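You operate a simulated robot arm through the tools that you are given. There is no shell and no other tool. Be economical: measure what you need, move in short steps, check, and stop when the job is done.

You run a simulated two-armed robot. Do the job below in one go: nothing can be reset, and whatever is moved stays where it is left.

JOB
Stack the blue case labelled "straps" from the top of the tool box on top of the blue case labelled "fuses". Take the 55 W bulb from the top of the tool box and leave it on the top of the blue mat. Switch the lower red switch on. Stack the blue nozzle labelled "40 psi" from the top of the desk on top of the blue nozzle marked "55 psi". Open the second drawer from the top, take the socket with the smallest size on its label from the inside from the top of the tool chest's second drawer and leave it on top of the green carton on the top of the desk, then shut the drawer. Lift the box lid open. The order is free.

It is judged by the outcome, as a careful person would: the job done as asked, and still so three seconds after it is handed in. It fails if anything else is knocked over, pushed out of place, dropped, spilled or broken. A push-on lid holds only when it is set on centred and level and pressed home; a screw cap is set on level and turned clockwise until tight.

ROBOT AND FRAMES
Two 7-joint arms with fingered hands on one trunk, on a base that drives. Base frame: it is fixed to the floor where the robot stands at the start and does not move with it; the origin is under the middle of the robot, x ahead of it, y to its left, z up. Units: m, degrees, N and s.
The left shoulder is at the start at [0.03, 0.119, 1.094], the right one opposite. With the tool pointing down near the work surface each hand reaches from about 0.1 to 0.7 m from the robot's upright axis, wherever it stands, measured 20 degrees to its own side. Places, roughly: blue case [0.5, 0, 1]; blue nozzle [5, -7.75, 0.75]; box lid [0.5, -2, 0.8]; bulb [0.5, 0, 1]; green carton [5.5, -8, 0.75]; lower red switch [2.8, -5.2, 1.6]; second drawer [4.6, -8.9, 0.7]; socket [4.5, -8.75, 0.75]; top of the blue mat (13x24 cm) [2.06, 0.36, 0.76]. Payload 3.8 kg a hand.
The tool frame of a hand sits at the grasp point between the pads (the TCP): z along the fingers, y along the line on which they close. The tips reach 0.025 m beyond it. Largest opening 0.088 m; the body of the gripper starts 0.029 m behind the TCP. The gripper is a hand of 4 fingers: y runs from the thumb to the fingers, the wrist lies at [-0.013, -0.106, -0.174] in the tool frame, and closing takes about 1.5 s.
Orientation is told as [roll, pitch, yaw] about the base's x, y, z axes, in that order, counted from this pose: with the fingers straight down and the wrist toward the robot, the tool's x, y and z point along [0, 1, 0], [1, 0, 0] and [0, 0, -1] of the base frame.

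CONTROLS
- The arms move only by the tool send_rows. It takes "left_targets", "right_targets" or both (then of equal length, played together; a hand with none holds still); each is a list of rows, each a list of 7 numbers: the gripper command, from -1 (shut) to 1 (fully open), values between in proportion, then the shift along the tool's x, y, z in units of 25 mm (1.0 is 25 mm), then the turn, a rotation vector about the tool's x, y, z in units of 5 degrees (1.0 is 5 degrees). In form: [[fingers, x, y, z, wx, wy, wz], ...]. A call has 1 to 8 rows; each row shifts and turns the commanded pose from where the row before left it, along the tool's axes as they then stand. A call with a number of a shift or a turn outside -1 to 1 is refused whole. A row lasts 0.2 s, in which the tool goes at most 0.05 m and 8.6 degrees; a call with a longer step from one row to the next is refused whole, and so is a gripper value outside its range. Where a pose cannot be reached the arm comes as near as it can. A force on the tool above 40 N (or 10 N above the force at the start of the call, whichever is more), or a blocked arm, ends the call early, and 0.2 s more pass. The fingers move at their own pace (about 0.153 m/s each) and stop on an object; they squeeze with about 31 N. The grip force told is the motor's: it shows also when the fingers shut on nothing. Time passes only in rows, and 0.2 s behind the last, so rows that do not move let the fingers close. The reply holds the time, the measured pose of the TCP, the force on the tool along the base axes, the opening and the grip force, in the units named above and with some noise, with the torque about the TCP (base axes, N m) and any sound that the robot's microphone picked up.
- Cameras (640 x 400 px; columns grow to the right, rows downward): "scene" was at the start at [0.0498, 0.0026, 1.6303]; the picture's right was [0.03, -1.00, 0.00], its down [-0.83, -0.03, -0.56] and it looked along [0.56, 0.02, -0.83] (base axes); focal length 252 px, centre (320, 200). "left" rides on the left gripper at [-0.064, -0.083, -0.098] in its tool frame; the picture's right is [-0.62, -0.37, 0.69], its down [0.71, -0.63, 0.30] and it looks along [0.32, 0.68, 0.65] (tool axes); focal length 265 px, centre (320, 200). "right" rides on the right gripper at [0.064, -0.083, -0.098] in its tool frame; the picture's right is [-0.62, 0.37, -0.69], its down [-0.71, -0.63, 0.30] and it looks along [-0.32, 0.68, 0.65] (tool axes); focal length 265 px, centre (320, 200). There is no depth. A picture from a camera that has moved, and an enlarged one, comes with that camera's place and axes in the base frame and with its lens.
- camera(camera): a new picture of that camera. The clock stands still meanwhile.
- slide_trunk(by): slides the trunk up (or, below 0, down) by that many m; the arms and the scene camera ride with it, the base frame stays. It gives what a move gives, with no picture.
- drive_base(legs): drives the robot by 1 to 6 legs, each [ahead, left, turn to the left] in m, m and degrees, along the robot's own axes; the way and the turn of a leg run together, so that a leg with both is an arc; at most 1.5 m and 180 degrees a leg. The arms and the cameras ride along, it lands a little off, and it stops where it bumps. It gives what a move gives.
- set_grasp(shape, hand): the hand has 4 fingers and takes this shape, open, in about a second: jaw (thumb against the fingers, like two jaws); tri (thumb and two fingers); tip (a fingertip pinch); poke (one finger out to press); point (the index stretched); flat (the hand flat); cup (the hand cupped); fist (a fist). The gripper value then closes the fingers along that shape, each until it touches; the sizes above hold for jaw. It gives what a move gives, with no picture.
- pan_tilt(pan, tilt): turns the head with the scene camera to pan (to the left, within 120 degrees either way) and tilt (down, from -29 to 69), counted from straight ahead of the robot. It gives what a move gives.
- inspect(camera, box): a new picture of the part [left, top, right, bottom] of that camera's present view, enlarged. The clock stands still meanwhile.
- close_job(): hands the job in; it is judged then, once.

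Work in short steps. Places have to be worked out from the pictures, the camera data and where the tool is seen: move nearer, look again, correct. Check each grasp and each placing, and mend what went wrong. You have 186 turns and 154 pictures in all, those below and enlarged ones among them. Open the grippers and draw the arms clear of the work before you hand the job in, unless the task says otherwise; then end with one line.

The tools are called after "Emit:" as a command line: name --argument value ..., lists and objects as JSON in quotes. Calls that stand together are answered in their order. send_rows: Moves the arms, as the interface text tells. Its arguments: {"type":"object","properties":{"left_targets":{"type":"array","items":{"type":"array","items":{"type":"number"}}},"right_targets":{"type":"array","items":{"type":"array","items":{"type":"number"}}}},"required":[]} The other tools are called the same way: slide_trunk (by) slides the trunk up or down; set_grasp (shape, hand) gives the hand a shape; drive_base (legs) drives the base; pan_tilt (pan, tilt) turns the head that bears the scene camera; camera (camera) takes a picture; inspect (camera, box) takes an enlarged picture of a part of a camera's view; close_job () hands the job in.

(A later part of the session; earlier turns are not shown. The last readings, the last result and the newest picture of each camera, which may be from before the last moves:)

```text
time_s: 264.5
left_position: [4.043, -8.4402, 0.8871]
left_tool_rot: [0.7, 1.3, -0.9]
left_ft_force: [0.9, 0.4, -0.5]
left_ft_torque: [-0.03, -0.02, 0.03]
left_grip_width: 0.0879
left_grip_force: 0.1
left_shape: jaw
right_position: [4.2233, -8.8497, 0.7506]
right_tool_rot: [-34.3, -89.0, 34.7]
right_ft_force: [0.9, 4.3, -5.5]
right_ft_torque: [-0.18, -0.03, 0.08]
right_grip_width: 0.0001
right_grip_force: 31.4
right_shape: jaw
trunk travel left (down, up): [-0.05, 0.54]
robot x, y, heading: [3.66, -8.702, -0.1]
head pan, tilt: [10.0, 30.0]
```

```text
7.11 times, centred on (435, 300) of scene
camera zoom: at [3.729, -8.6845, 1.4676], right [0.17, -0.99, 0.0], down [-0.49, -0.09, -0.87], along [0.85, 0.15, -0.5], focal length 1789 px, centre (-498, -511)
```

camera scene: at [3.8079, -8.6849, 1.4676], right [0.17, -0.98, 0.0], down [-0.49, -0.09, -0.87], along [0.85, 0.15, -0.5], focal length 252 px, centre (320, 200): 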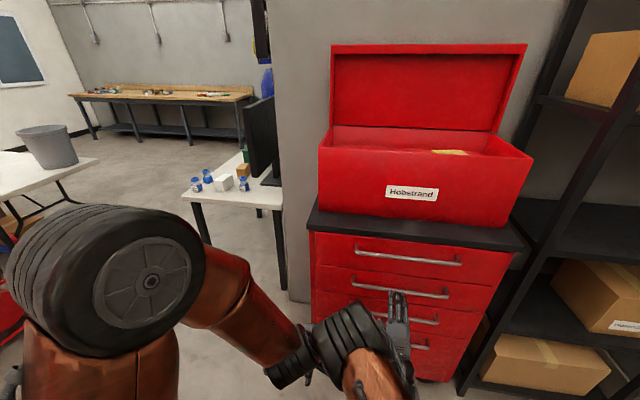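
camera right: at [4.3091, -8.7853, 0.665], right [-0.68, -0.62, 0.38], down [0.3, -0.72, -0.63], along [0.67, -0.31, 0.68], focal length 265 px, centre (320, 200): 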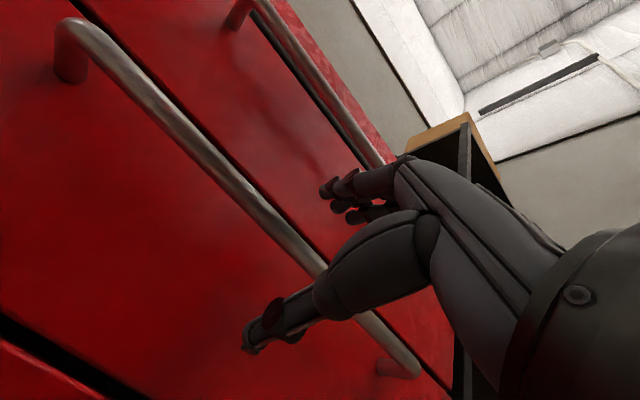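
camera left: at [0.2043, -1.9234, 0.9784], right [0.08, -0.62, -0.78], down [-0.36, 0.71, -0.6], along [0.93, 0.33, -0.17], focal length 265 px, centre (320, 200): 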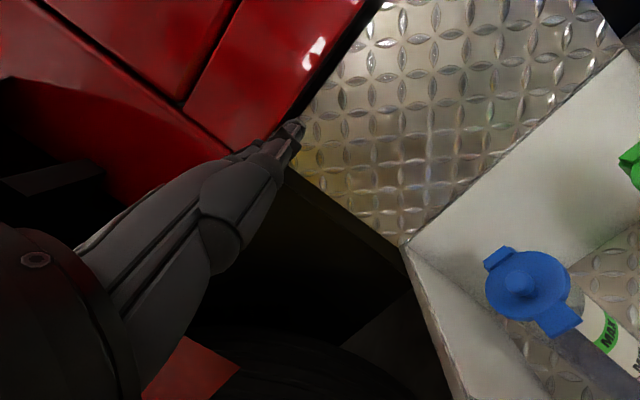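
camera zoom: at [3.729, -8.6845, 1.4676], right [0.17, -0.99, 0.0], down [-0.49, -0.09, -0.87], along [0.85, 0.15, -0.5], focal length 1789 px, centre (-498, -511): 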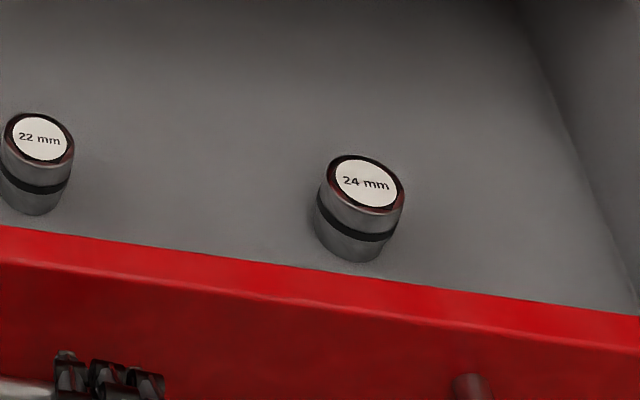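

The smallest is 17 mm, leftmost, near (4.356, -8.69). The right hand releases, backs off and rises. Then I reposition the base for the left hand.

Emit:
send_rows --right_targets '[[1, 0, 0, 0, 0, 0, 0], [1, 0, 0, 0, 0, 0, 0], [1, 0, 0, 0, 0, 0, 0], [1, 0, 0, -1, 0, 0, 0], [1, 0, 0, -1, 0, 0, 0], [1, 0, 0, -1, 0, 0, 0], [1, 0, 0, -1, 0, 0, 0], [1, 0, 1, 0, 0, 0, 0]]'

Emit:
send_rows --right_targets '[[1, 0, 1, 0, 0, 0, 0], [1, 0, 1, 0, 0, 0, 0], [1, 0, 1, 0, 0, 0, 0], [1, 0, 1, 0, 0, 0, 0], [1, 0, 1, 0, 0, 0, 0], [1, 0, 1, 0, 0, 0, 0], [1, 0, 1, 0, 0, 0, 0]]' --left_targets '[[1, 0, 0, -1, 0, 0, 0], [1, 0, 0, -1, 0, 0, 0], [1, 0, 0, -1, 0, 0, 0], [1, 0, 0, 0, 0, 0, 0], [1, 0, 0, 0, 0, 0, 0], [1, 0, 0, 0, 0, 0, 0], [1, 0, 0, 0, 0, 0, 0]]'

Emit:
drive_base --legs '[[0, -0.2, 0], [0.13, 0, 0]]'

Emit:
camera --camera "left"

Emit:
camera --camera "scene"

```text
time_s: 266.3
left_position: [4.0436, -8.4394, 0.8875]
left_tool_rot: [0.8, 1.3, -1.1]
left_ft_force: [0.0, -0.3, -0.2]
left_ft_torque: [0.01, 0.0, 0.0]
left_grip_width: 0.0875
left_grip_force: 0.0
left_shape: jaw
right_position: [4.1476, -8.8421, 0.8057]
right_tool_rot: [-33.8, -89.0, 34.2]
right_ft_force: [0.4, 0.2, 0.0]
right_ft_torque: [0.02, -0.01, 0.02]
right_grip_width: 0.0875
right_grip_force: 0.1
right_shape: jaw
right hand out of reach, approached as far as the arm can: row 5, 6, 7
trunk travel left (down, up): [-0.05, 0.54]
robot x, y, heading: [3.658, -8.7011, -0.3]
head pan, tilt: [10.0, 30.0]
```

```text
time_s: 267.9
left_position: [4.0451, -8.4403, 0.9635]
left_tool_rot: [0.7, 1.4, -0.9]
left_ft_force: [-0.2, -0.2, 1.1]
left_ft_torque: [0.01, -0.01, 0.01]
left_grip_width: 0.0878
left_grip_force: 0.1
left_shape: jaw
right_position: [4.1535, -8.8387, 0.9807]
right_tool_rot: [-33.4, -88.9, 33.7]
right_ft_force: [-0.1, 0.7, 0.0]
right_ft_torque: [-0.01, 0.04, 0.01]
right_grip_width: 0.0875
right_grip_force: 0.0
right_shape: jaw
trunk travel left (down, up): [-0.05, 0.54]
robot x, y, heading: [3.6597, -8.7026, -0.2]
head pan, tilt: [10.0, 30.0]
```

```text
time_s: 270.4
left_position: [4.175, -8.6439, 0.9611]
left_tool_rot: [0.7, 1.5, -1.1]
left_ft_force: [-0.3, -0.7, -0.1]
left_ft_torque: [-0.01, 0.04, 0.01]
left_grip_width: 0.0878
left_grip_force: 0.0
left_shape: jaw
right_position: [4.2824, -9.0411, 0.9803]
right_tool_rot: [-31.2, -88.9, 31.3]
right_ft_force: [0.7, 0.2, -0.4]
right_ft_torque: [-0.01, -0.02, -0.02]
right_grip_width: 0.0877
right_grip_force: 0.0
right_shape: jaw
trunk travel left (down, up): [-0.05, 0.54]
robot x, y, heading: [3.7856, -8.9012, -0.4]
head pan, tilt: [10.0, 30.0]
```

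```text
55 pictures are left
camera left: at [4.0912, -8.7084, 1.0614], right [-0.4, -0.6, -0.69], down [-0.62, 0.73, -0.28], along [0.67, 0.32, -0.67], focal length 265 px, centre (320, 200)
```

left: 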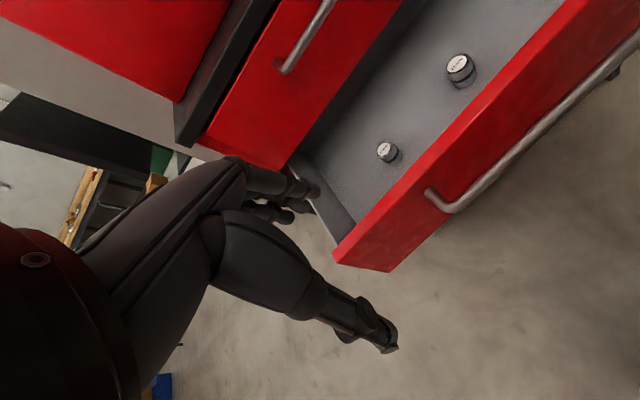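

```text
54 pictures are left
camera scene: at [3.8582, -8.887, 1.4675], right [0.17, -0.99, 0.0], down [-0.49, -0.08, -0.87], along [0.85, 0.15, -0.5], focal length 252 px, centre (320, 200)
```

scene: 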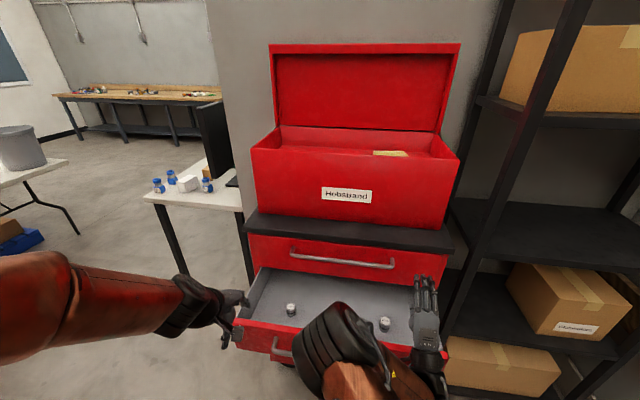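

The 17 mm socket top triangulates to (4.378, -8.695, 0.745). I move the left hand above it with the fingers half open.

Emit:
send_rows --left_targets '[[0.3, -0.25, 1, 0, 0, 0, 0], [0.3, -0.25, 1, 0, 0, 0, 0], [0.3, -0.25, 1, 0, 0, 0, 0], [0.3, -0.25, 1, 0, 0, 0, 0], [0.3, -0.25, 1, 0, 0, 0, 0], [0.3, -0.25, 1, 0.6, 0, 0, 0], [0.3, -0.25, 1, 0.8, 0, 0, 0], [0.3, -0.25, 1, 1, 0, 0, 0]]'

Emit:
camera --camera "left"

```text
time_s: 272.2
left_position: [4.37, -8.6972, 0.8944]
left_tool_rot: [0.6, 1.3, -1.1]
left_ft_force: [0.7, -0.1, 0.3]
left_ft_torque: [-0.02, -0.01, 0.01]
left_grip_width: 0.0576
left_grip_force: 0.0
left_shape: jaw
right_position: [4.2807, -9.0418, 0.9808]
right_tool_rot: [-32.5, -89.0, 32.5]
right_ft_force: [0.1, 0.2, -0.3]
right_ft_torque: [0.01, 0.0, 0.02]
right_grip_width: 0.0874
right_grip_force: 0.0
right_shape: jaw
trunk travel left (down, up): [-0.05, 0.54]
robot x, y, heading: [3.792, -8.8972, -0.4]
head pan, tilt: [10.0, 30.0]
```

```text
53 pictures are left
camera left: at [4.288, -8.7619, 0.9946], right [-0.4, -0.6, -0.69], down [-0.62, 0.73, -0.28], along [0.67, 0.32, -0.67], focal length 265 px, centre (320, 200)
```

left: 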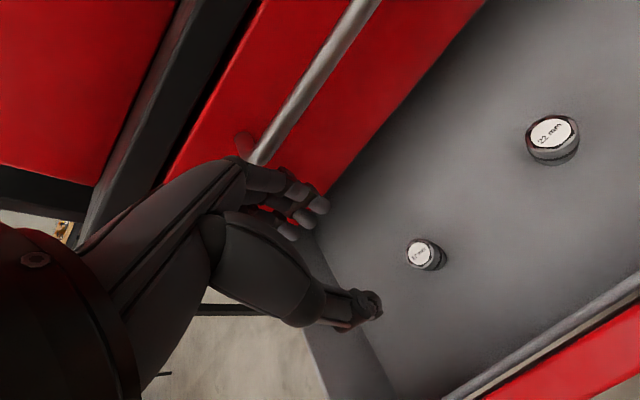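

The hand's knuckles are near the top drawer's handle, so I tilt the hand back 20° (fingers forward) and descend partway.

Emit:
send_rows --left_targets '[[0.3, 0, -0.3, 0, -1, 0, 0], [0.3, 0, 0, 0, -1, 0, 0], [0.3, 0, 0, 0, -1, 0, 0], [0.3, 0, 0, 0, -1, 0, 0], [0.3, -0.1, 0.15, 1, 0, 0, 0], [0.3, 0, -0.15, 1, 0, 0, 0], [0.3, 0, -0.15, 1, 0, 0, 0], [0.3, 0, -0.15, 1, 0, 0, 0]]'

Emit:
camera --camera "left"

```text
time_s: 274.0
left_position: [4.3879, -8.6979, 0.798]
left_tool_rot: [0.8, -18.8, -1.3]
left_ft_force: [0.0, 0.5, -0.1]
left_ft_torque: [-0.01, -0.01, 0.04]
left_grip_width: 0.0576
left_grip_force: 0.1
left_shape: jaw
right_position: [4.2806, -9.0414, 0.9816]
right_tool_rot: [-33.3, -89.0, 33.4]
right_ft_force: [-0.6, 0.0, 0.0]
right_ft_torque: [-0.01, 0.01, 0.01]
right_grip_width: 0.0876
right_grip_force: 0.1
right_shape: jaw
trunk travel left (down, up): [-0.05, 0.54]
robot x, y, heading: [3.7899, -8.902, -0.3]
head pan, tilt: [10.0, 30.0]
```

```text
52 pictures are left
camera left: at [4.2758, -8.7621, 0.8638], right [-0.14, -0.61, -0.78], down [-0.49, 0.73, -0.48], along [0.86, 0.31, -0.4], focal length 265 px, centre (320, 200)
```

left: 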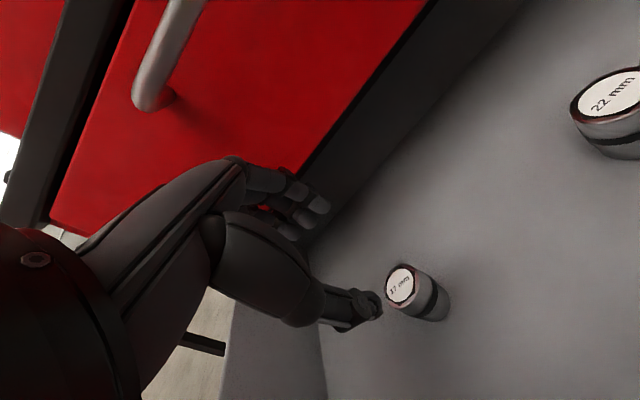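

Combining views, the socket top is at about (4.393, -8.697, 0.715). I descend vertically most of the way and check.

Emit:
send_rows --left_targets '[[0.3, 0, -0.24, 0.85, 0, 0, 0], [0.3, 0, -0.24, 0.85, 0, 0, 0], [0.3, 0, -0.24, 0.85, 0, 0, 0], [0.3, 0, 0, 0, 0, 0, 0]]'

Emit:
camera --camera "left"

```text
time_s: 275.0
left_position: [4.394, -8.6966, 0.7352]
left_tool_rot: [0.7, -18.8, -1.3]
left_ft_force: [1.9, 0.2, 5.5]
left_ft_torque: [-0.35, 0.74, 0.1]
left_grip_width: 0.0577
left_grip_force: 0.1
left_shape: jaw
right_position: [4.2812, -9.0415, 0.9811]
right_tool_rot: [-33.6, -89.0, 33.7]
right_ft_force: [0.2, -0.1, -0.3]
right_ft_torque: [0.0, 0.02, 0.02]
right_grip_width: 0.088
right_grip_force: 0.1
right_shape: jaw
trunk travel left (down, up): [-0.05, 0.54]
robot x, y, heading: [3.7894, -8.9023, -0.8]
head pan, tilt: [10.0, 30.0]
```

```text
51 pictures are left
camera left: at [4.2809, -8.7621, 0.8002], right [-0.14, -0.61, -0.78], down [-0.48, 0.73, -0.48], along [0.86, 0.31, -0.39], focal length 265 px, centre (320, 200)
```

left: 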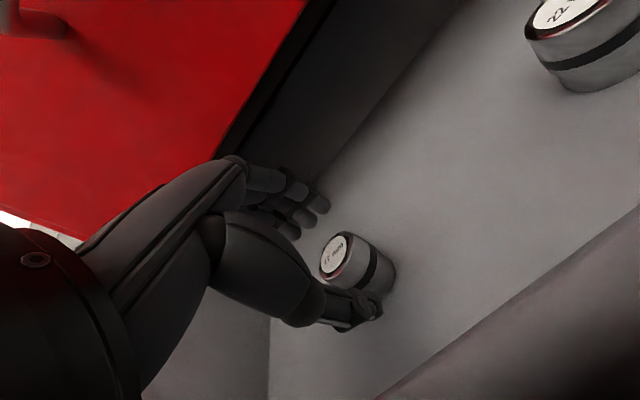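

The wrist heel touches the drawer's front rim. I untilt the hand 15° and then go about 12 mm lower.

Emit:
send_rows --left_targets '[[0.3, 0, 0, 0, 1, 0, 0], [0.3, 0, 0, 0, 1, 0, 0], [0.3, 0, -0.15, 0, 1, 0, 0], [0.3, 0, 0, 0.3, 0, 0, 0], [0.3, 0, 0, 0.3, 0, 0, 0], [0.3, 0, 0, 0, 0, 0, 0]]'

Emit:
camera --camera "left"

```text
time_s: 276.4
left_position: [4.3881, -8.6966, 0.7195]
left_tool_rot: [0.7, -3.7, -1.2]
left_ft_force: [0.6, -0.1, 0.5]
left_ft_torque: [-0.01, 0.01, 0.05]
left_grip_width: 0.0577
left_grip_force: 0.0
left_shape: jaw
right_position: [4.2796, -9.0428, 0.9809]
right_tool_rot: [-33.5, -89.0, 33.6]
right_ft_force: [0.5, -0.1, -0.4]
right_ft_torque: [0.0, 0.01, 0.01]
right_grip_width: 0.0876
right_grip_force: 0.0
right_shape: jaw
trunk travel left (down, up): [-0.05, 0.54]
robot x, y, heading: [3.7868, -8.9034, -0.4]
head pan, tilt: [10.0, 30.0]
```

```text
50 pictures are left
camera left: at [4.2972, -8.7615, 0.8104], right [-0.33, -0.6, -0.72], down [-0.59, 0.73, -0.34], along [0.73, 0.32, -0.6], focal length 265 px, centre (320, 200)
```

left: 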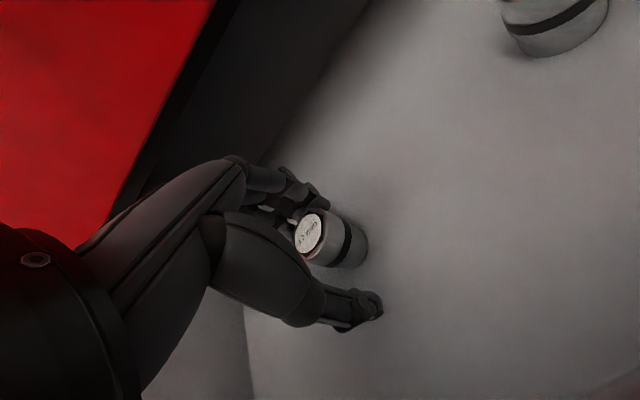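

Contact is gone and the socket is between thumb and fingers. Closing.

Emit:
send_rows --left_targets '[[0, 0, 0, 0, 0, 0, 0], [-0.3, 0, 0, 0, 0, 0, 0], [-1, 0, 0, 0, 0, 0, 0], [-1, 0, 0, 0, 0, 0, 0], [-1, 0, 0, 0, 0, 0, 0], [-1, 0, 0, 0, 0, 0, 0]]'

Emit:
send_rows --left_targets '[[-1, 0, 0, -0.5, 0, 0, 0], [-1, 0, -0.1, -1, 0, 0, 0], [-1, 0, -0.3, -1, 0, 0, 0], [-1, 0, -0.4, -1, 0, 0, 0], [-1, 0, -0.6, -1, 0, 0, 0], [-1, 0, -0.6, -1, 0, 0, 0]]'

Emit:
camera --camera "left"

```text
time_s: 277.8
left_position: [4.3874, -8.6959, 0.7189]
left_tool_rot: [0.7, -3.7, -1.3]
left_ft_force: [-0.4, -0.2, -0.1]
left_ft_torque: [-0.01, -0.02, 0.05]
left_grip_width: 0.0245
left_grip_force: 30.9
left_shape: jaw
right_position: [4.2818, -9.041, 0.9804]
right_tool_rot: [-33.2, -89.1, 33.5]
right_ft_force: [0.6, 0.9, -0.1]
right_ft_torque: [0.0, 0.03, 0.02]
right_grip_width: 0.0877
right_grip_force: 0.1
right_shape: jaw
trunk travel left (down, up): [-0.05, 0.54]
robot x, y, heading: [3.7861, -8.8987, -0.2]
head pan, tilt: [10.0, 30.0]
```

```text
time_s: 279.2
left_position: [4.3266, -8.6968, 0.8529]
left_tool_rot: [0.7, -3.6, -1.2]
left_ft_force: [-0.7, 0.5, -1.6]
left_ft_torque: [-0.01, -0.02, 0.01]
left_grip_width: 0.0244
left_grip_force: 30.9
left_shape: jaw
right_position: [4.2808, -9.0422, 0.9805]
right_tool_rot: [-34.0, -89.0, 34.2]
right_ft_force: [-0.7, 0.6, -0.6]
right_ft_torque: [-0.02, -0.01, -0.01]
right_grip_width: 0.0875
right_grip_force: 0.0
right_shape: jaw
trunk travel left (down, up): [-0.05, 0.54]
robot x, y, heading: [3.7892, -8.9028, -0.5]
head pan, tilt: [10.0, 30.0]
```

```text
49 pictures are left
camera left: at [4.237, -8.7614, 0.9446], right [-0.34, -0.6, -0.72], down [-0.6, 0.73, -0.34], along [0.73, 0.32, -0.6], focal length 265 px, centre (320, 200)
```

left: 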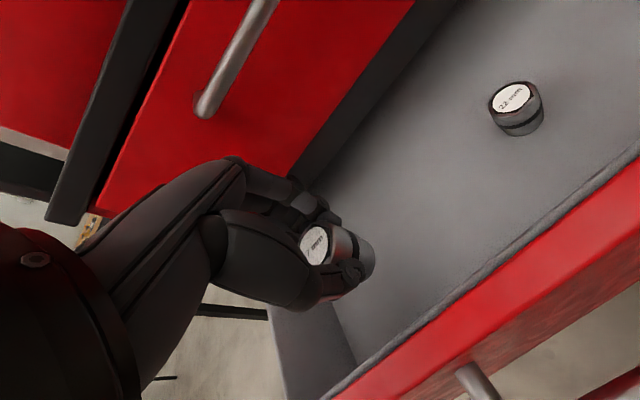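

The socket is held. I raise the left hand and bring the closed right hand in front of the drawer handle to push it shut by driving.

Emit:
send_rows --left_targets '[[-1, 0, -1, -1, 0, 0, 0], [-1, 0, -1, -1, 0, 0, 0], [-1, 0, -1, -1, 0, 0, 0], [-1, 0.5, -1, -0.5, 0, 0, 0], [-1, 1, 0, 0, 0, 0, 0], [-1, 1, 0, 0, 0, 0, 0]]' --right_targets '[[-1, 0, 0, 0, 0, 0, 0], [-1, 0, 0, 0, 0, 0, 0], [-1, 0, 0, 0, 0, 0, 0], [-1, 0, 0, 0, 0, 0, 0], [-1, 0, 0, 0, 0, 0, 0], [-1, 0, 0, 0, 0, 0, 0]]'

Emit:
drive_base --legs '[[-0.18, 0.16, 0]]'

Emit:
send_rows --right_targets '[[-1, 0, -1, 0, 0, 0, 0], [-1, 0, -1, 0, 0, 0, 0], [-1, 0, -1, 0, 0, 0, 0], [-1, 0, -1, 0, 0, 0, 0], [-1, 0, -1, 0, 0, 0, 0], [-1, 0, -1, 0, 0, 0, 0], [-1, 0, -1, 0, 0, 0, 0], [-1, 0, -1, 0, 0, 0, 0]]'

Emit:
camera --camera "scene"

```text
time_s: 280.6
left_position: [4.2248, -8.6348, 0.934]
left_tool_rot: [0.7, -3.7, -1.3]
left_ft_force: [-0.3, -0.8, -1.0]
left_ft_torque: [0.0, 0.03, 0.02]
left_grip_width: 0.0243
left_grip_force: 30.9
left_shape: jaw
right_position: [4.2806, -9.0429, 0.9808]
right_tool_rot: [-35.0, -89.0, 35.3]
right_ft_force: [0.3, 0.3, 0.2]
right_ft_torque: [-0.01, 0.02, -0.01]
right_grip_width: 0.0001
right_grip_force: 30.8
right_shape: jaw
trunk travel left (down, up): [-0.05, 0.54]
robot x, y, heading: [3.7886, -8.9005, -0.6]
head pan, tilt: [10.0, 30.0]
```

```text
time_s: 282.4
left_position: [4.0474, -8.4743, 0.934]
left_tool_rot: [0.7, -3.7, -1.2]
left_ft_force: [-0.4, 0.0, -0.8]
left_ft_torque: [-0.03, -0.01, 0.01]
left_grip_width: 0.0244
left_grip_force: 31.3
left_shape: jaw
right_position: [4.1028, -8.8803, 0.9807]
right_tool_rot: [-36.6, -88.9, 36.8]
right_ft_force: [0.2, -0.3, 0.6]
right_ft_torque: [-0.02, 0.03, 0.0]
right_grip_width: 0.0
right_grip_force: 31.6
right_shape: jaw
trunk travel left (down, up): [-0.05, 0.54]
robot x, y, heading: [3.6127, -8.7446, -0.3]
head pan, tilt: [10.0, 30.0]
```

```text
time_s: 284.2
left_position: [4.0482, -8.4739, 0.9334]
left_tool_rot: [0.7, -3.8, -1.2]
left_ft_force: [-1.4, -0.5, -1.8]
left_ft_torque: [0.01, 0.0, 0.0]
left_grip_width: 0.0244
left_grip_force: 30.9
left_shape: jaw
right_position: [4.1017, -8.8844, 0.7788]
right_tool_rot: [-26.6, -89.0, 26.8]
right_ft_force: [-0.3, 0.6, 0.7]
right_ft_torque: [-0.02, 0.0, -0.01]
right_grip_width: 0.0001
right_grip_force: 30.3
right_shape: jaw
trunk travel left (down, up): [-0.05, 0.54]
robot x, y, heading: [3.6096, -8.7467, -0.2]
head pan, tilt: [10.0, 30.0]
```

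```text
48 pictures are left
camera scene: at [3.6795, -8.7274, 1.4676], right [0.17, -0.99, 0.0], down [-0.49, -0.08, -0.87], along [0.85, 0.15, -0.5], focal length 252 px, centre (320, 200)
```

scene: 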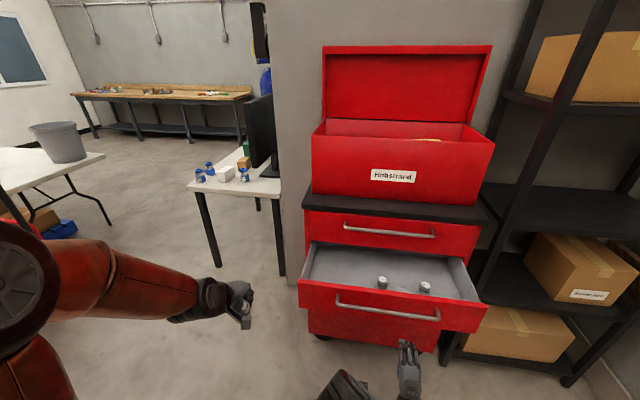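

I lower slightly to handle height and drive ahead to push the drawer in.

Emit:
send_rows --right_targets '[[-1, 0, -0.9, 0, 0, 0, 0], [-1, 0, 0, 0, 0, 0, 0]]'

Emit:
drive_base --legs '[[0.31, 0, 0]]'

Emit:
camera --camera "scene"

```text
time_s: 284.8
left_position: [4.0479, -8.4739, 0.9333]
left_tool_rot: [0.7, -3.7, -1.1]
left_ft_force: [0.0, 0.9, -0.9]
left_ft_torque: [-0.02, -0.01, -0.05]
left_grip_width: 0.0245
left_grip_force: 31.3
left_shape: jaw
right_position: [4.1111, -8.8825, 0.77]
right_tool_rot: [-23.8, -88.8, 23.9]
right_ft_force: [0.4, -0.3, 0.0]
right_ft_torque: [0.0, 0.0, -0.02]
right_grip_width: 0.0002
right_grip_force: 30.8
right_shape: jaw
right hand out of reach, approached as far as the arm can: row 1
trunk travel left (down, up): [-0.05, 0.54]
robot x, y, heading: [3.6113, -8.7396, -0.3]
head pan, tilt: [10.0, 30.0]
```

```text
time_s: 286.9
left_position: [4.3634, -8.4794, 0.9334]
left_tool_rot: [0.6, -3.6, -1.5]
left_ft_force: [0.1, 0.7, -1.6]
left_ft_torque: [0.02, 0.03, -0.02]
left_grip_width: 0.0245
left_grip_force: 31.1
left_shape: jaw
right_position: [4.4244, -8.8865, 0.7695]
right_tool_rot: [-21.1, -88.6, 20.9]
right_ft_force: [1.2, 0.5, -0.5]
right_ft_torque: [-0.03, 0.0, -0.04]
right_grip_width: 0.0
right_grip_force: 31.1
right_shape: jaw
trunk travel left (down, up): [-0.05, 0.54]
robot x, y, heading: [3.9258, -8.7465, -0.9]
head pan, tilt: [10.0, 30.0]
```

```text
47 pictures are left
camera scene: at [3.993, -8.7303, 1.4675], right [0.16, -0.99, 0.0], down [-0.49, -0.08, -0.87], along [0.85, 0.14, -0.5], focal length 252 px, centre (320, 200)
```

scene: 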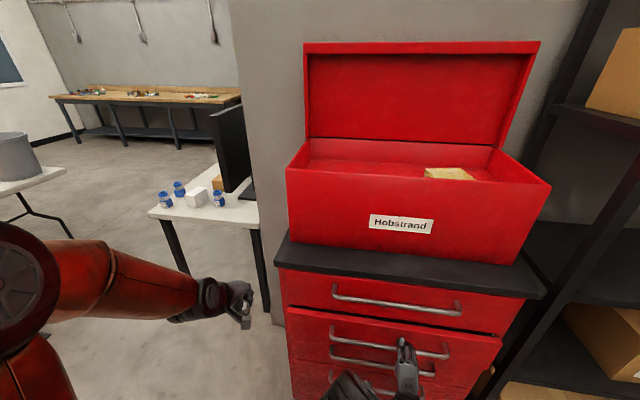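

Nearly shut; a small gap remains. I push ahead a few more centimetres.

Emit:
drive_base --legs '[[0.045, 0, 0]]'

Emit:
inspect --camera "scene" --box '[260, 230, 560, 400]'

```text
time_s: 287.9
left_position: [4.4014, -8.481, 0.9331]
left_tool_rot: [0.7, -3.6, -1.5]
left_ft_force: [-0.1, 0.7, -1.6]
left_ft_torque: [-0.02, 0.01, -0.01]
left_grip_width: 0.0244
left_grip_force: 30.6
left_shape: jaw
right_position: [4.4599, -8.8872, 0.7737]
right_tool_rot: [-82.4, -89.2, 82.0]
right_ft_force: [-6.2, 0.5, 5.6]
right_ft_torque: [0.03, 0.14, -0.02]
right_grip_width: 0.0001
right_grip_force: 30.9
right_shape: jaw
trunk travel left (down, up): [-0.05, 0.54]
robot x, y, heading: [3.9635, -8.7464, -0.8]
head pan, tilt: [10.0, 30.0]
stopped in leg 1: the force on the tool passed its limit at 72 N (the readings are from after the stop); the commanded pose is now the measured one
```

```text
2.13 times, centred on (410, 315) of scene
camera zoom: at [4.0305, -8.7308, 1.4676], right [0.16, -0.99, 0.0], down [-0.49, -0.08, -0.87], along [0.85, 0.14, -0.5], focal length 537 px, centre (128, -45)
```

zoom: 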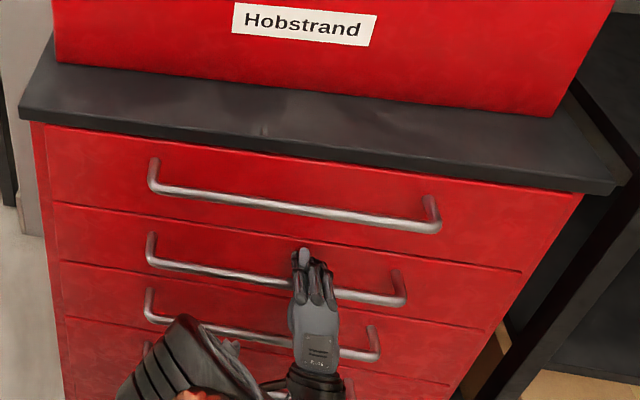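

The drawer is shut. I raise the hand off the bar, back away, restore the right hand's pose and the trunk, then drive toward the desk's open side.

Emit:
send_rows --right_targets '[[-1, 0, 0.4, -0.3, 0, 0, 0], [-1, 0, 0.3, -0.5, 0, 0, 0], [-1, 0, 0, -1, 0, 0, 0]]'

Emit:
drive_base --legs '[[-0.5, 0, 1]]'

Emit:
slide_trunk --by 0.2

Emit:
send_rows --right_targets '[[1, 0, 0, 0, 1, 0, 0], [1, 0, 0, 0, 1, 0, 0], [1, 0, 0, 0, 1, 0, 0], [1, 0, 0, 0, 1, 0, 0], [1, 0, 0, 0, 1, 0, 0], [1, 0, 0, 0, 1, 0, 0], [1, 0, 0, 0, 1, 0, 0], [1, 0, 0, 0, 1, 0, 0]]'

Emit:
send_rows --right_targets '[[1, 0, 0, -0.5, 1, 0, 0], [1, 0, 0, -0.5, 1, 0, 0], [1, 0, 0, -0.5, 1, 0, 0], [1, 0, 0, -0.5, 1, 0, 0], [1, 0, 0, -0.5, 1, 0, 0], [1, 0, 0, -1, 1, 0, 0], [1, 0, 0, -1, 1, 0, 0], [1, 0, 0, -1, 1, 0, 0]]'

Emit:
drive_base --legs '[[0, 1.45, 0], [0.95, 0, 0]]'

Emit:
pan_tilt --pan -35 --tilt 35

Emit:
camera --camera "scene"

```text
time_s: 288.6
left_position: [4.4021, -8.4798, 0.9335]
left_tool_rot: [0.8, -3.6, -1.5]
left_ft_force: [-0.6, -0.4, -1.5]
left_ft_torque: [-0.04, 0.0, -0.03]
left_grip_width: 0.0245
left_grip_force: 31.1
left_shape: jaw
right_position: [4.4251, -8.8824, 0.8023]
right_tool_rot: [-58.0, -89.2, 57.4]
right_ft_force: [0.0, 1.1, 0.4]
right_ft_torque: [0.0, -0.01, 0.0]
right_grip_width: 0.0003
right_grip_force: 31.1
right_shape: jaw
right hand out of reach, approached as far as the arm can: row 3
trunk travel left (down, up): [-0.05, 0.54]
robot x, y, heading: [3.9657, -8.7464, -0.6]
head pan, tilt: [10.0, 30.0]
```

```text
time_s: 291.6
left_position: [3.8921, -8.4715, 0.9338]
left_tool_rot: [0.8, -3.5, -0.7]
left_ft_force: [-0.7, -1.0, -1.4]
left_ft_torque: [0.01, 0.0, 0.0]
left_grip_width: 0.0242
left_grip_force: 30.9
left_shape: jaw
right_position: [3.9195, -8.8741, 0.8012]
right_tool_rot: [-58.6, -89.2, 59.0]
right_ft_force: [0.3, 0.1, -0.4]
right_ft_torque: [0.0, -0.01, -0.02]
right_grip_width: 0.0
right_grip_force: 30.8
right_shape: jaw
trunk travel left (down, up): [-0.05, 0.54]
robot x, y, heading: [3.4587, -8.7443, 0.1]
head pan, tilt: [10.0, 30.0]
```

```text
time_s: 293.8
left_position: [3.8919, -8.4721, 1.1332]
left_tool_rot: [0.8, -3.5, -0.7]
left_ft_force: [0.7, -0.5, -1.3]
left_ft_torque: [0.0, -0.02, 0.02]
left_grip_width: 0.0244
left_grip_force: 31.4
left_shape: jaw
right_position: [3.9198, -8.8734, 1.0015]
right_tool_rot: [-56.4, -89.3, 56.8]
right_ft_force: [1.0, -0.3, -0.5]
right_ft_torque: [-0.02, 0.0, 0.0]
right_grip_width: 0.0001
right_grip_force: 30.6
right_shape: jaw
trunk travel left (down, up): [-0.25, 0.34]
robot x, y, heading: [3.4581, -8.7428, 0.2]
head pan, tilt: [10.0, 30.0]
```

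```text
time_s: 295.6
left_position: [3.8935, -8.4708, 1.134]
left_tool_rot: [0.6, -3.6, -0.6]
left_ft_force: [0.1, 0.3, -2.1]
left_ft_torque: [0.0, -0.02, 0.01]
left_grip_width: 0.0243
left_grip_force: 31.1
left_shape: jaw
right_position: [3.9205, -8.8744, 1.0029]
right_tool_rot: [-1.2, -49.5, 1.3]
right_ft_force: [-0.2, 0.1, 0.6]
right_ft_torque: [0.0, -0.01, 0.0]
right_grip_width: 0.0878
right_grip_force: 0.1
right_shape: jaw
trunk travel left (down, up): [-0.25, 0.34]
robot x, y, heading: [3.4604, -8.7453, -0.1]
head pan, tilt: [10.0, 30.0]
```

```text
time_s: 297.4
left_position: [3.8912, -8.4706, 1.1323]
left_tool_rot: [0.7, -3.5, -0.7]
left_ft_force: [1.3, 0.5, -1.5]
left_ft_torque: [0.02, 0.02, 0.0]
left_grip_width: 0.0243
left_grip_force: 31.0
left_shape: jaw
right_position: [3.8712, -8.8702, 1.1162]
right_tool_rot: [-0.7, -9.5, 0.7]
right_ft_force: [-0.7, -0.3, 0.1]
right_ft_torque: [0.0, 0.03, -0.02]
right_grip_width: 0.0876
right_grip_force: 0.0
right_shape: jaw
right hand out of reach, approached as far as the arm can: row 5, 6
trunk travel left (down, up): [-0.25, 0.34]
robot x, y, heading: [3.4569, -8.7418, -0.0]
head pan, tilt: [10.0, 30.0]
```

```text
time_s: 309.1
left_position: [4.8542, -7.0658, 1.1348]
left_tool_rot: [0.7, -3.6, -2.7]
left_ft_force: [-0.1, -1.0, -0.8]
left_ft_torque: [0.0, 0.0, 0.01]
left_grip_width: 0.0243
left_grip_force: 31.2
left_shape: jaw
right_position: [4.8197, -7.4648, 1.1154]
right_tool_rot: [-0.8, -9.4, -1.5]
right_ft_force: [0.0, 0.5, 0.7]
right_ft_torque: [-0.02, -0.01, 0.0]
right_grip_width: 0.0877
right_grip_force: 0.0
right_shape: jaw
trunk travel left (down, up): [-0.25, 0.34]
robot x, y, heading: [4.4089, -7.3258, -1.8]
head pan, tilt: [10.0, 30.0]
```

```text
time_s: 310.2
left_position: [4.8542, -7.0669, 1.1339]
left_tool_rot: [0.7, -3.6, -2.7]
left_ft_force: [-0.5, 0.3, -2.1]
left_ft_torque: [-0.04, 0.02, 0.0]
left_grip_width: 0.0244
left_grip_force: 31.3
left_shape: jaw
right_position: [4.8189, -7.4649, 1.1154]
right_tool_rot: [-0.7, -9.5, -1.6]
right_ft_force: [-0.5, 0.0, 0.7]
right_ft_torque: [-0.02, 0.04, -0.01]
right_grip_width: 0.0877
right_grip_force: 0.0
right_shape: jaw
trunk travel left (down, up): [-0.25, 0.34]
robot x, y, heading: [4.4141, -7.3218, -2.0]
head pan, tilt: [-35.0, 35.0]
```

```text
45 pictures are left
camera scene: at [4.4599, -7.3752, 1.6598], right [-0.6, -0.8, 0.0], down [-0.46, 0.34, -0.82], along [0.66, -0.49, -0.57], focal length 252 px, centre (320, 200)
```

scene: 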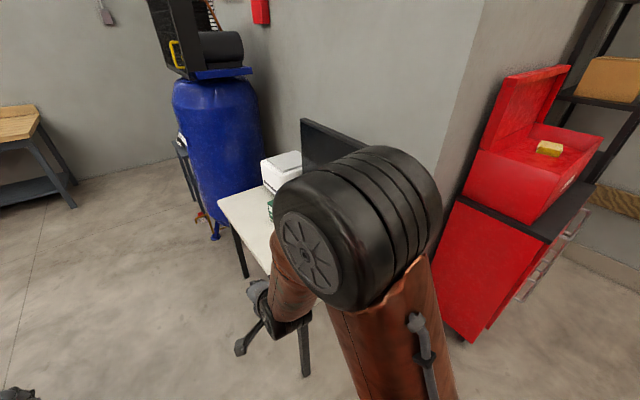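

The desk's open long side is at y≈-7.65 with the monitor on the wall side. I move north a bit, turn to face -y and slide along to x≈5.3.

Emit:
drive_base --legs '[[0, 0.25, 0], [0, 0, -88], [0, 0.88, 0]]'

Emit:
pan_tilt --pan 0 --tilt 42

Emit:
camera --camera "scene"

```text
time_s: 311.9
left_position: [4.9674, -6.9614, 1.1187]
left_tool_rot: [-2.1, -2.9, -10.0]
left_ft_force: [2.1, -0.5, -2.4]
left_ft_torque: [-0.01, 0.12, -0.01]
left_grip_width: 0.0237
left_grip_force: 30.6
left_shape: jaw
right_position: [4.8945, -7.311, 1.1006]
right_tool_rot: [-3.8, -7.6, -6.2]
right_ft_force: [1.6, 1.2, -0.4]
right_ft_torque: [-0.03, 0.07, -0.02]
right_grip_width: 0.088
right_grip_force: 0.0
right_shape: jaw
trunk travel left (down, up): [-0.25, 0.34]
robot x, y, heading: [4.453, -7.1936, -6.9]
head pan, tilt: [-35.0, 35.0]
stopped in leg 1: the robot was blocked; the commanded pose is now the measured one
```

```text
time_s: 312.9
left_position: [4.9571, -6.9748, 1.1286]
left_tool_rot: [-1.2, -3.7, -10.7]
left_ft_force: [-1.1, 1.4, -1.4]
left_ft_torque: [-0.06, 0.02, -0.04]
left_grip_width: 0.0236
left_grip_force: 31.3
left_shape: jaw
right_position: [4.8799, -7.3246, 1.1051]
right_tool_rot: [-2.9, -8.2, -7.0]
right_ft_force: [0.6, 1.6, -0.4]
right_ft_torque: [-0.07, 0.09, 0.0]
right_grip_width: 0.0879
right_grip_force: 0.1
right_shape: jaw
trunk travel left (down, up): [-0.25, 0.34]
robot x, y, heading: [4.4555, -7.1881, -7.8]
head pan, tilt: [0.0, 42.0]
```

```text
44 pictures are left
camera scene: at [4.5232, -7.1941, 1.6492], right [-0.13, -0.99, 0.0], down [-0.67, 0.09, -0.74], along [0.73, -0.1, -0.67], focal length 252 px, centre (320, 200)
```

scene: 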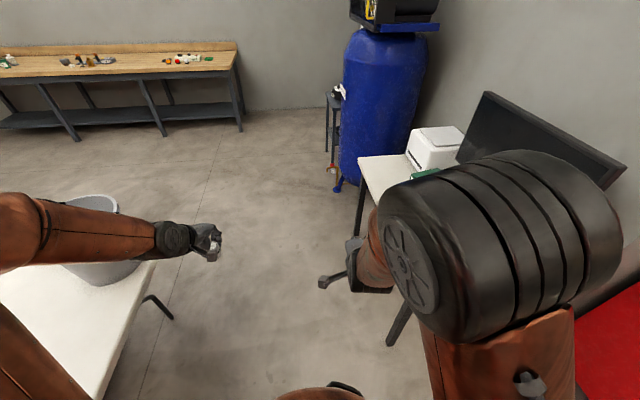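

I bumped lightly beside the bucket table; it still stands. I shift right away from it, raise the trunk, move ahead past the table's end, and turn to the desk.

Emit:
slide_trunk --by 0.12

Emit:
drive_base --legs '[[0, -0.1, 6], [0.4, 0, 0], [0.4, 0.05, 0], [0, 0, -88]]'

Emit:
camera --camera "scene"

```text
time_s: 314.4
left_position: [4.9518, -6.9797, 1.2493]
left_tool_rot: [-1.1, -3.8, -10.9]
left_ft_force: [-0.4, 1.5, -0.6]
left_ft_torque: [-0.01, -0.05, -0.03]
left_grip_width: 0.0241
left_grip_force: 31.6
left_shape: jaw
right_position: [4.8742, -7.327, 1.2258]
right_tool_rot: [-2.6, -8.4, -6.9]
right_ft_force: [0.4, 1.1, 0.5]
right_ft_torque: [-0.01, 0.06, -0.06]
right_grip_width: 0.0879
right_grip_force: 0.0
right_shape: jaw
trunk travel left (down, up): [-0.37, 0.22]
robot x, y, heading: [4.4535, -7.1897, -7.6]
head pan, tilt: [0.0, 42.0]
```

```text
time_s: 323.4
left_position: [5.5412, -7.7128, 1.2508]
left_tool_rot: [-1.0, -3.8, -91.7]
left_ft_force: [0.1, 1.0, -1.2]
left_ft_torque: [-0.01, 0.04, 0.0]
left_grip_width: 0.0237
left_grip_force: 31.1
left_shape: jaw
right_position: [5.1831, -7.6916, 1.2275]
right_tool_rot: [-2.6, -8.5, -88.0]
right_ft_force: [0.0, -0.4, -1.4]
right_ft_torque: [-0.04, -0.03, 0.03]
right_grip_width: 0.0881
right_grip_force: 0.0
right_shape: jaw
trunk travel left (down, up): [-0.37, 0.22]
robot x, y, heading: [5.2559, -7.2544, -88.8]
head pan, tilt: [0.0, 42.0]
```

```text
43 pictures are left
camera scene: at [5.2546, -7.3188, 1.7693], right [-1.0, -0.02, 0.0], down [-0.02, 0.67, -0.74], along [0.02, -0.74, -0.67], focal length 252 px, centre (320, 200)
```

scene: 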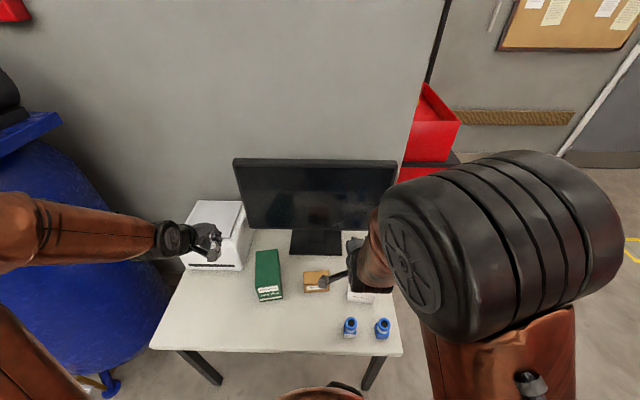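

The green carton is at about (268, 272). Zooming to measure it and to read the nozzles.

Emit:
inspect --camera "scene" --box '[180, 190, 420, 350]'

Emit:
camera --camera "left"

```text
2.50 times, centred on (300, 270) of scene
camera zoom: at [5.2546, -7.3188, 1.7693], right [-1.0, -0.02, 0.0], down [-0.02, 0.67, -0.74], along [0.02, -0.74, -0.67], focal length 629 px, centre (370, 25)
```

zoom: 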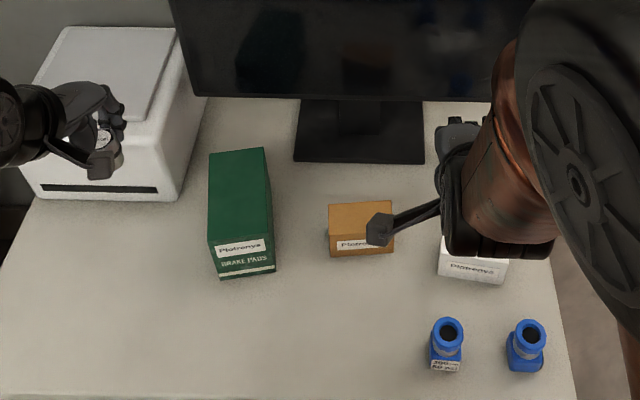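

```text
41 pictures are left
camera left: at [5.4812, -7.6231, 1.3441], right [-0.62, 0.34, -0.7], down [0.73, 0.59, -0.36], along [0.29, -0.73, -0.61], focal length 265 px, centre (320, 200)
```

left: 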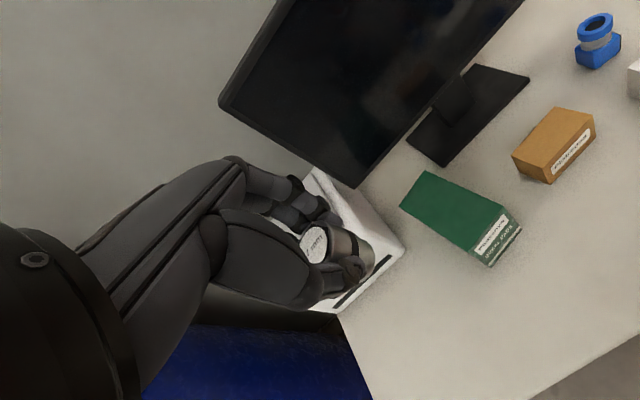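

The carton top centre is (5.483, -7.88, 0.885). I move the socket above it and descend partway.

Emit:
send_rows --left_targets '[[-1, -0.37, 0.85, 0, 0, 0, 0], [-1, -0.37, 0.85, 0, 0, 0, 0], [-1, -0.37, 0.85, 0, 0, 0, 0], [-1, -0.37, 0.85, 0, 0, 0, 0], [-1, -0.37, 0.85, 0, 0, 0, 0], [-1, -0.37, 0.85, 0, 0, 0, 0]]'

Emit:
send_rows --left_targets '[[-1, 0, 0, 1, 0, 0, 0], [-1, 0, 0, 1, 0, 0, 0], [-1, 0, 0, 1, 0, 0, 0], [-1, 0, 0, 1, 0, 0, 0], [-1, 0, 0, 1, 0, 0, 0], [-1, 0, 0, 1, 0, 0, 0], [-1, 0, 0, 1, 0, 0, 0], [-1, 0, 0, 1, 0, 0, 0]]'

Emit:
camera --camera "left"

Emit:
inspect --camera "scene" --box '[180, 190, 420, 350]'

```text
time_s: 324.9
left_position: [5.4817, -7.839, 1.2592]
left_tool_rot: [-0.9, -3.8, -91.8]
left_ft_force: [1.3, -0.1, -1.0]
left_ft_torque: [-0.01, 0.0, 0.0]
left_grip_width: 0.0239
left_grip_force: 31.3
left_shape: jaw
right_position: [5.1834, -7.6926, 1.2263]
right_tool_rot: [-2.6, -8.3, -87.9]
right_ft_force: [0.7, 0.7, 0.1]
right_ft_torque: [-0.02, -0.02, 0.04]
right_grip_width: 0.0877
right_grip_force: 0.0
right_shape: jaw
trunk travel left (down, up): [-0.37, 0.22]
robot x, y, heading: [5.2528, -7.2545, -88.6]
head pan, tilt: [0.0, 42.0]
```

```text
time_s: 326.6
left_position: [5.4778, -7.8526, 1.0595]
left_tool_rot: [-1.0, -3.7, -91.6]
left_ft_force: [0.0, -0.1, -0.6]
left_ft_torque: [0.01, 0.0, 0.04]
left_grip_width: 0.0238
left_grip_force: 31.3
left_shape: jaw
right_position: [5.1829, -7.6918, 1.2265]
right_tool_rot: [-2.6, -8.4, -87.9]
right_ft_force: [-0.1, 1.1, 1.6]
right_ft_torque: [0.01, -0.02, 0.03]
right_grip_width: 0.0879
right_grip_force: 0.1
right_shape: jaw
trunk travel left (down, up): [-0.37, 0.22]
robot x, y, heading: [5.253, -7.252, -88.8]
head pan, tilt: [0.0, 42.0]
```

```text
40 pictures are left
camera left: at [5.4169, -7.7623, 1.1538], right [-0.62, 0.34, -0.7], down [0.73, 0.59, -0.36], along [0.29, -0.73, -0.61], focal length 265 px, centre (320, 200)
```

left: 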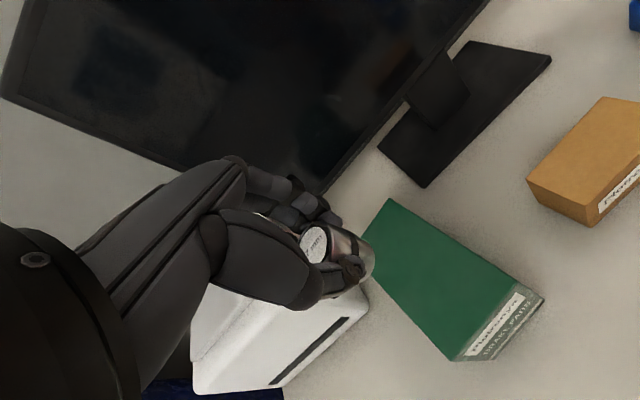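

```text
2.50 times, centred on (300, 270) of scene
camera zoom: at [5.2548, -7.3195, 1.7693], right [-1.0, -0.02, 0.0], down [-0.02, 0.67, -0.74], along [0.02, -0.74, -0.67], focal length 629 px, centre (370, 25)
```

zoom: 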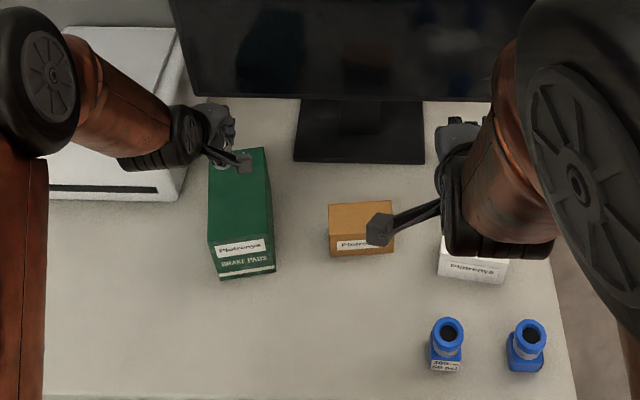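

Projected landing is right on the carton's centre. I descend further.

Emit:
send_rows --left_targets '[[-1, 0, 0, 1, 0, 0, 0], [-1, 0, 0, 1, 0, 0, 0], [-1, 0, -0.1, 1, 0, 0, 0], [-1, 0, -0.1, 1, 0, 0, 0], [-1, 0, -0.1, 0.7, 0, 0, 0], [-1, 0, 0, 0, 0, 0, 0]]'

Emit:
send_rows --left_targets '[[-1, 0, 0, 0.2, 0, 0, 0], [-1, 0, 0, 0.2, 0, 0, 0], [-1, 0, 0, 0, 0, 0, 0]]'

Emit:
inspect --camera "left" --box '[240, 160, 520, 380]'

```text
time_s: 328.1
left_position: [5.4758, -7.8515, 0.9435]
left_tool_rot: [-1.0, -3.7, -91.8]
left_ft_force: [0.8, -0.5, -1.5]
left_ft_torque: [0.03, 0.02, 0.0]
left_grip_width: 0.0238
left_grip_force: 31.2
left_shape: jaw
right_position: [5.1839, -7.692, 1.2259]
right_tool_rot: [-2.6, -8.5, -87.9]
right_ft_force: [-0.5, 0.5, 0.4]
right_ft_torque: [0.0, -0.02, -0.02]
right_grip_width: 0.0882
right_grip_force: 0.1
right_shape: jaw
trunk travel left (down, up): [-0.37, 0.22]
robot x, y, heading: [5.2562, -7.2537, -88.7]
head pan, tilt: [0.0, 42.0]
```

```text
time_s: 328.9
left_position: [5.4757, -7.8512, 0.9326]
left_tool_rot: [-1.0, -3.9, -91.8]
left_ft_force: [0.8, 0.0, -2.0]
left_ft_torque: [-0.02, 0.0, 0.0]
left_grip_width: 0.024
left_grip_force: 31.1
left_shape: jaw
right_position: [5.1833, -7.6925, 1.226]
right_tool_rot: [-2.7, -8.5, -87.9]
right_ft_force: [-0.2, -0.4, 0.0]
right_ft_torque: [0.03, -0.03, -0.02]
right_grip_width: 0.0879
right_grip_force: 0.1
right_shape: jaw
trunk travel left (down, up): [-0.37, 0.22]
robot x, y, heading: [5.2538, -7.2543, -88.5]
head pan, tilt: [0.0, 42.0]
```

```text
1.82 times, centred on (380, 270) of left
camera zoom: at [5.4157, -7.7613, 1.0265], right [-0.62, 0.34, -0.7], down [0.73, 0.59, -0.36], along [0.29, -0.73, -0.61], focal length 483 px, centre (211, 73)
```

zoom: 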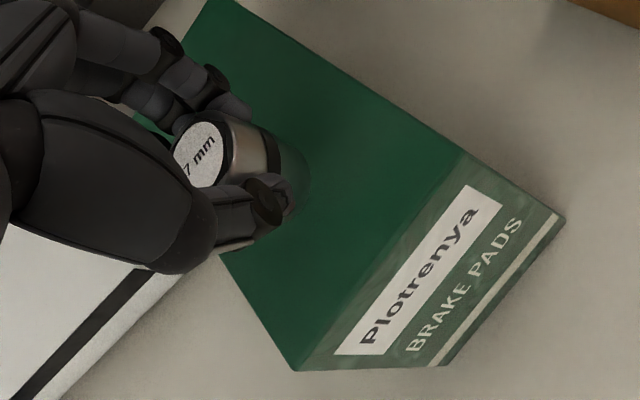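

The socket is well within the top face. I lower in small steps to contact.

Emit:
send_rows --left_targets '[[-1, 0, 0, 0.16, 0, 0, 0], [-1, 0, 0, 0.16, 0, 0, 0], [-1, 0, 0, 0, 0, 0, 0]]'

Emit:
send_rows --left_targets '[[-1, 0, 0, 0.16, 0, 0, 0], [-1, 0, 0, 0, 0, 0, 0]]'

```text
time_s: 329.6
left_position: [5.4756, -7.8518, 0.9255]
left_tool_rot: [-1.1, -3.8, -91.7]
left_ft_force: [0.4, -0.5, -1.9]
left_ft_torque: [-0.02, 0.01, 0.0]
left_grip_width: 0.0237
left_grip_force: 30.8
left_shape: jaw
right_position: [5.183, -7.6925, 1.227]
right_tool_rot: [-2.6, -8.5, -87.8]
right_ft_force: [0.3, 0.3, 0.2]
right_ft_torque: [0.01, 0.03, 0.0]
right_grip_width: 0.088
right_grip_force: 0.0
right_shape: jaw
trunk travel left (down, up): [-0.37, 0.22]
robot x, y, heading: [5.2533, -7.2564, -88.7]
head pan, tilt: [0.0, 42.0]
```

```text
time_s: 330.2
left_position: [5.4746, -7.8533, 0.9209]
left_tool_rot: [-1.0, -3.8, -91.8]
left_ft_force: [0.7, -0.3, -1.2]
left_ft_torque: [-0.03, 0.01, 0.0]
left_grip_width: 0.0237
left_grip_force: 31.1
left_shape: jaw
right_position: [5.1834, -7.692, 1.2262]
right_tool_rot: [-2.7, -8.4, -87.9]
right_ft_force: [0.7, 0.0, 0.7]
right_ft_torque: [0.0, 0.04, -0.03]
right_grip_width: 0.0879
right_grip_force: 0.0
right_shape: jaw
trunk travel left (down, up): [-0.37, 0.22]
robot x, y, heading: [5.2559, -7.2546, -88.8]
head pan, tilt: [0.0, 42.0]
```

Still free; continue.

Emit:
send_rows --left_targets '[[-1, 0, 0, 0.16, 0, 0, 0], [-1, 0, 0, 0, 0, 0, 0]]'

Emit:
send_rows --left_targets '[[-1, 0, 0, 0.16, 0, 0, 0], [-1, 0, 0, 0, 0, 0, 0]]'

Emit:
send_rows --left_targets '[[-1, 0, 0, 0.12, 0, 0, 0], [-1, 0, 0, 0, 0, 0, 0]]'

```text
time_s: 330.9
left_position: [5.4756, -7.8535, 0.9169]
left_tool_rot: [-1.1, -3.8, -91.8]
left_ft_force: [-0.6, 0.7, -1.4]
left_ft_torque: [-0.01, -0.02, 0.02]
left_grip_width: 0.0237
left_grip_force: 31.4
left_shape: jaw
right_position: [5.1834, -7.6933, 1.226]
right_tool_rot: [-2.5, -8.5, -87.9]
right_ft_force: [-0.6, -0.4, -0.3]
right_ft_torque: [0.01, 0.0, -0.01]
right_grip_width: 0.088
right_grip_force: 0.1
right_shape: jaw
trunk travel left (down, up): [-0.37, 0.22]
robot x, y, heading: [5.2528, -7.2567, -88.6]
head pan, tilt: [0.0, 42.0]
```

```text
time_s: 331.4
left_position: [5.475, -7.8532, 0.9138]
left_tool_rot: [-0.9, -4.0, -91.8]
left_ft_force: [-2.2, 0.7, 3.3]
left_ft_torque: [-0.01, -0.01, 0.03]
left_grip_width: 0.0238
left_grip_force: 31.1
left_shape: jaw
right_position: [5.1833, -7.6911, 1.2271]
right_tool_rot: [-2.6, -8.5, -87.9]
right_ft_force: [0.1, 0.0, -0.5]
right_ft_torque: [0.02, 0.0, 0.01]
right_grip_width: 0.0883
right_grip_force: 0.1
right_shape: jaw
trunk travel left (down, up): [-0.37, 0.22]
robot x, y, heading: [5.2568, -7.2548, -88.6]
head pan, tilt: [0.0, 42.0]
```

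```text
time_s: 332.1
left_position: [5.4757, -7.8547, 0.9135]
left_tool_rot: [-1.0, -4.2, -91.7]
left_ft_force: [0.0, 0.1, 16.2]
left_ft_torque: [-0.03, -0.07, -0.03]
left_grip_width: 0.0246
left_grip_force: 31.3
left_shape: jaw
right_position: [5.1836, -7.6913, 1.2274]
right_tool_rot: [-2.6, -8.5, -87.9]
right_ft_force: [0.1, -0.5, 0.5]
right_ft_torque: [0.0, 0.02, -0.01]
right_grip_width: 0.0879
right_grip_force: 0.0
right_shape: jaw
trunk travel left (down, up): [-0.37, 0.22]
robot x, y, heading: [5.2556, -7.2537, -88.9]
head pan, tilt: [0.0, 42.0]
```

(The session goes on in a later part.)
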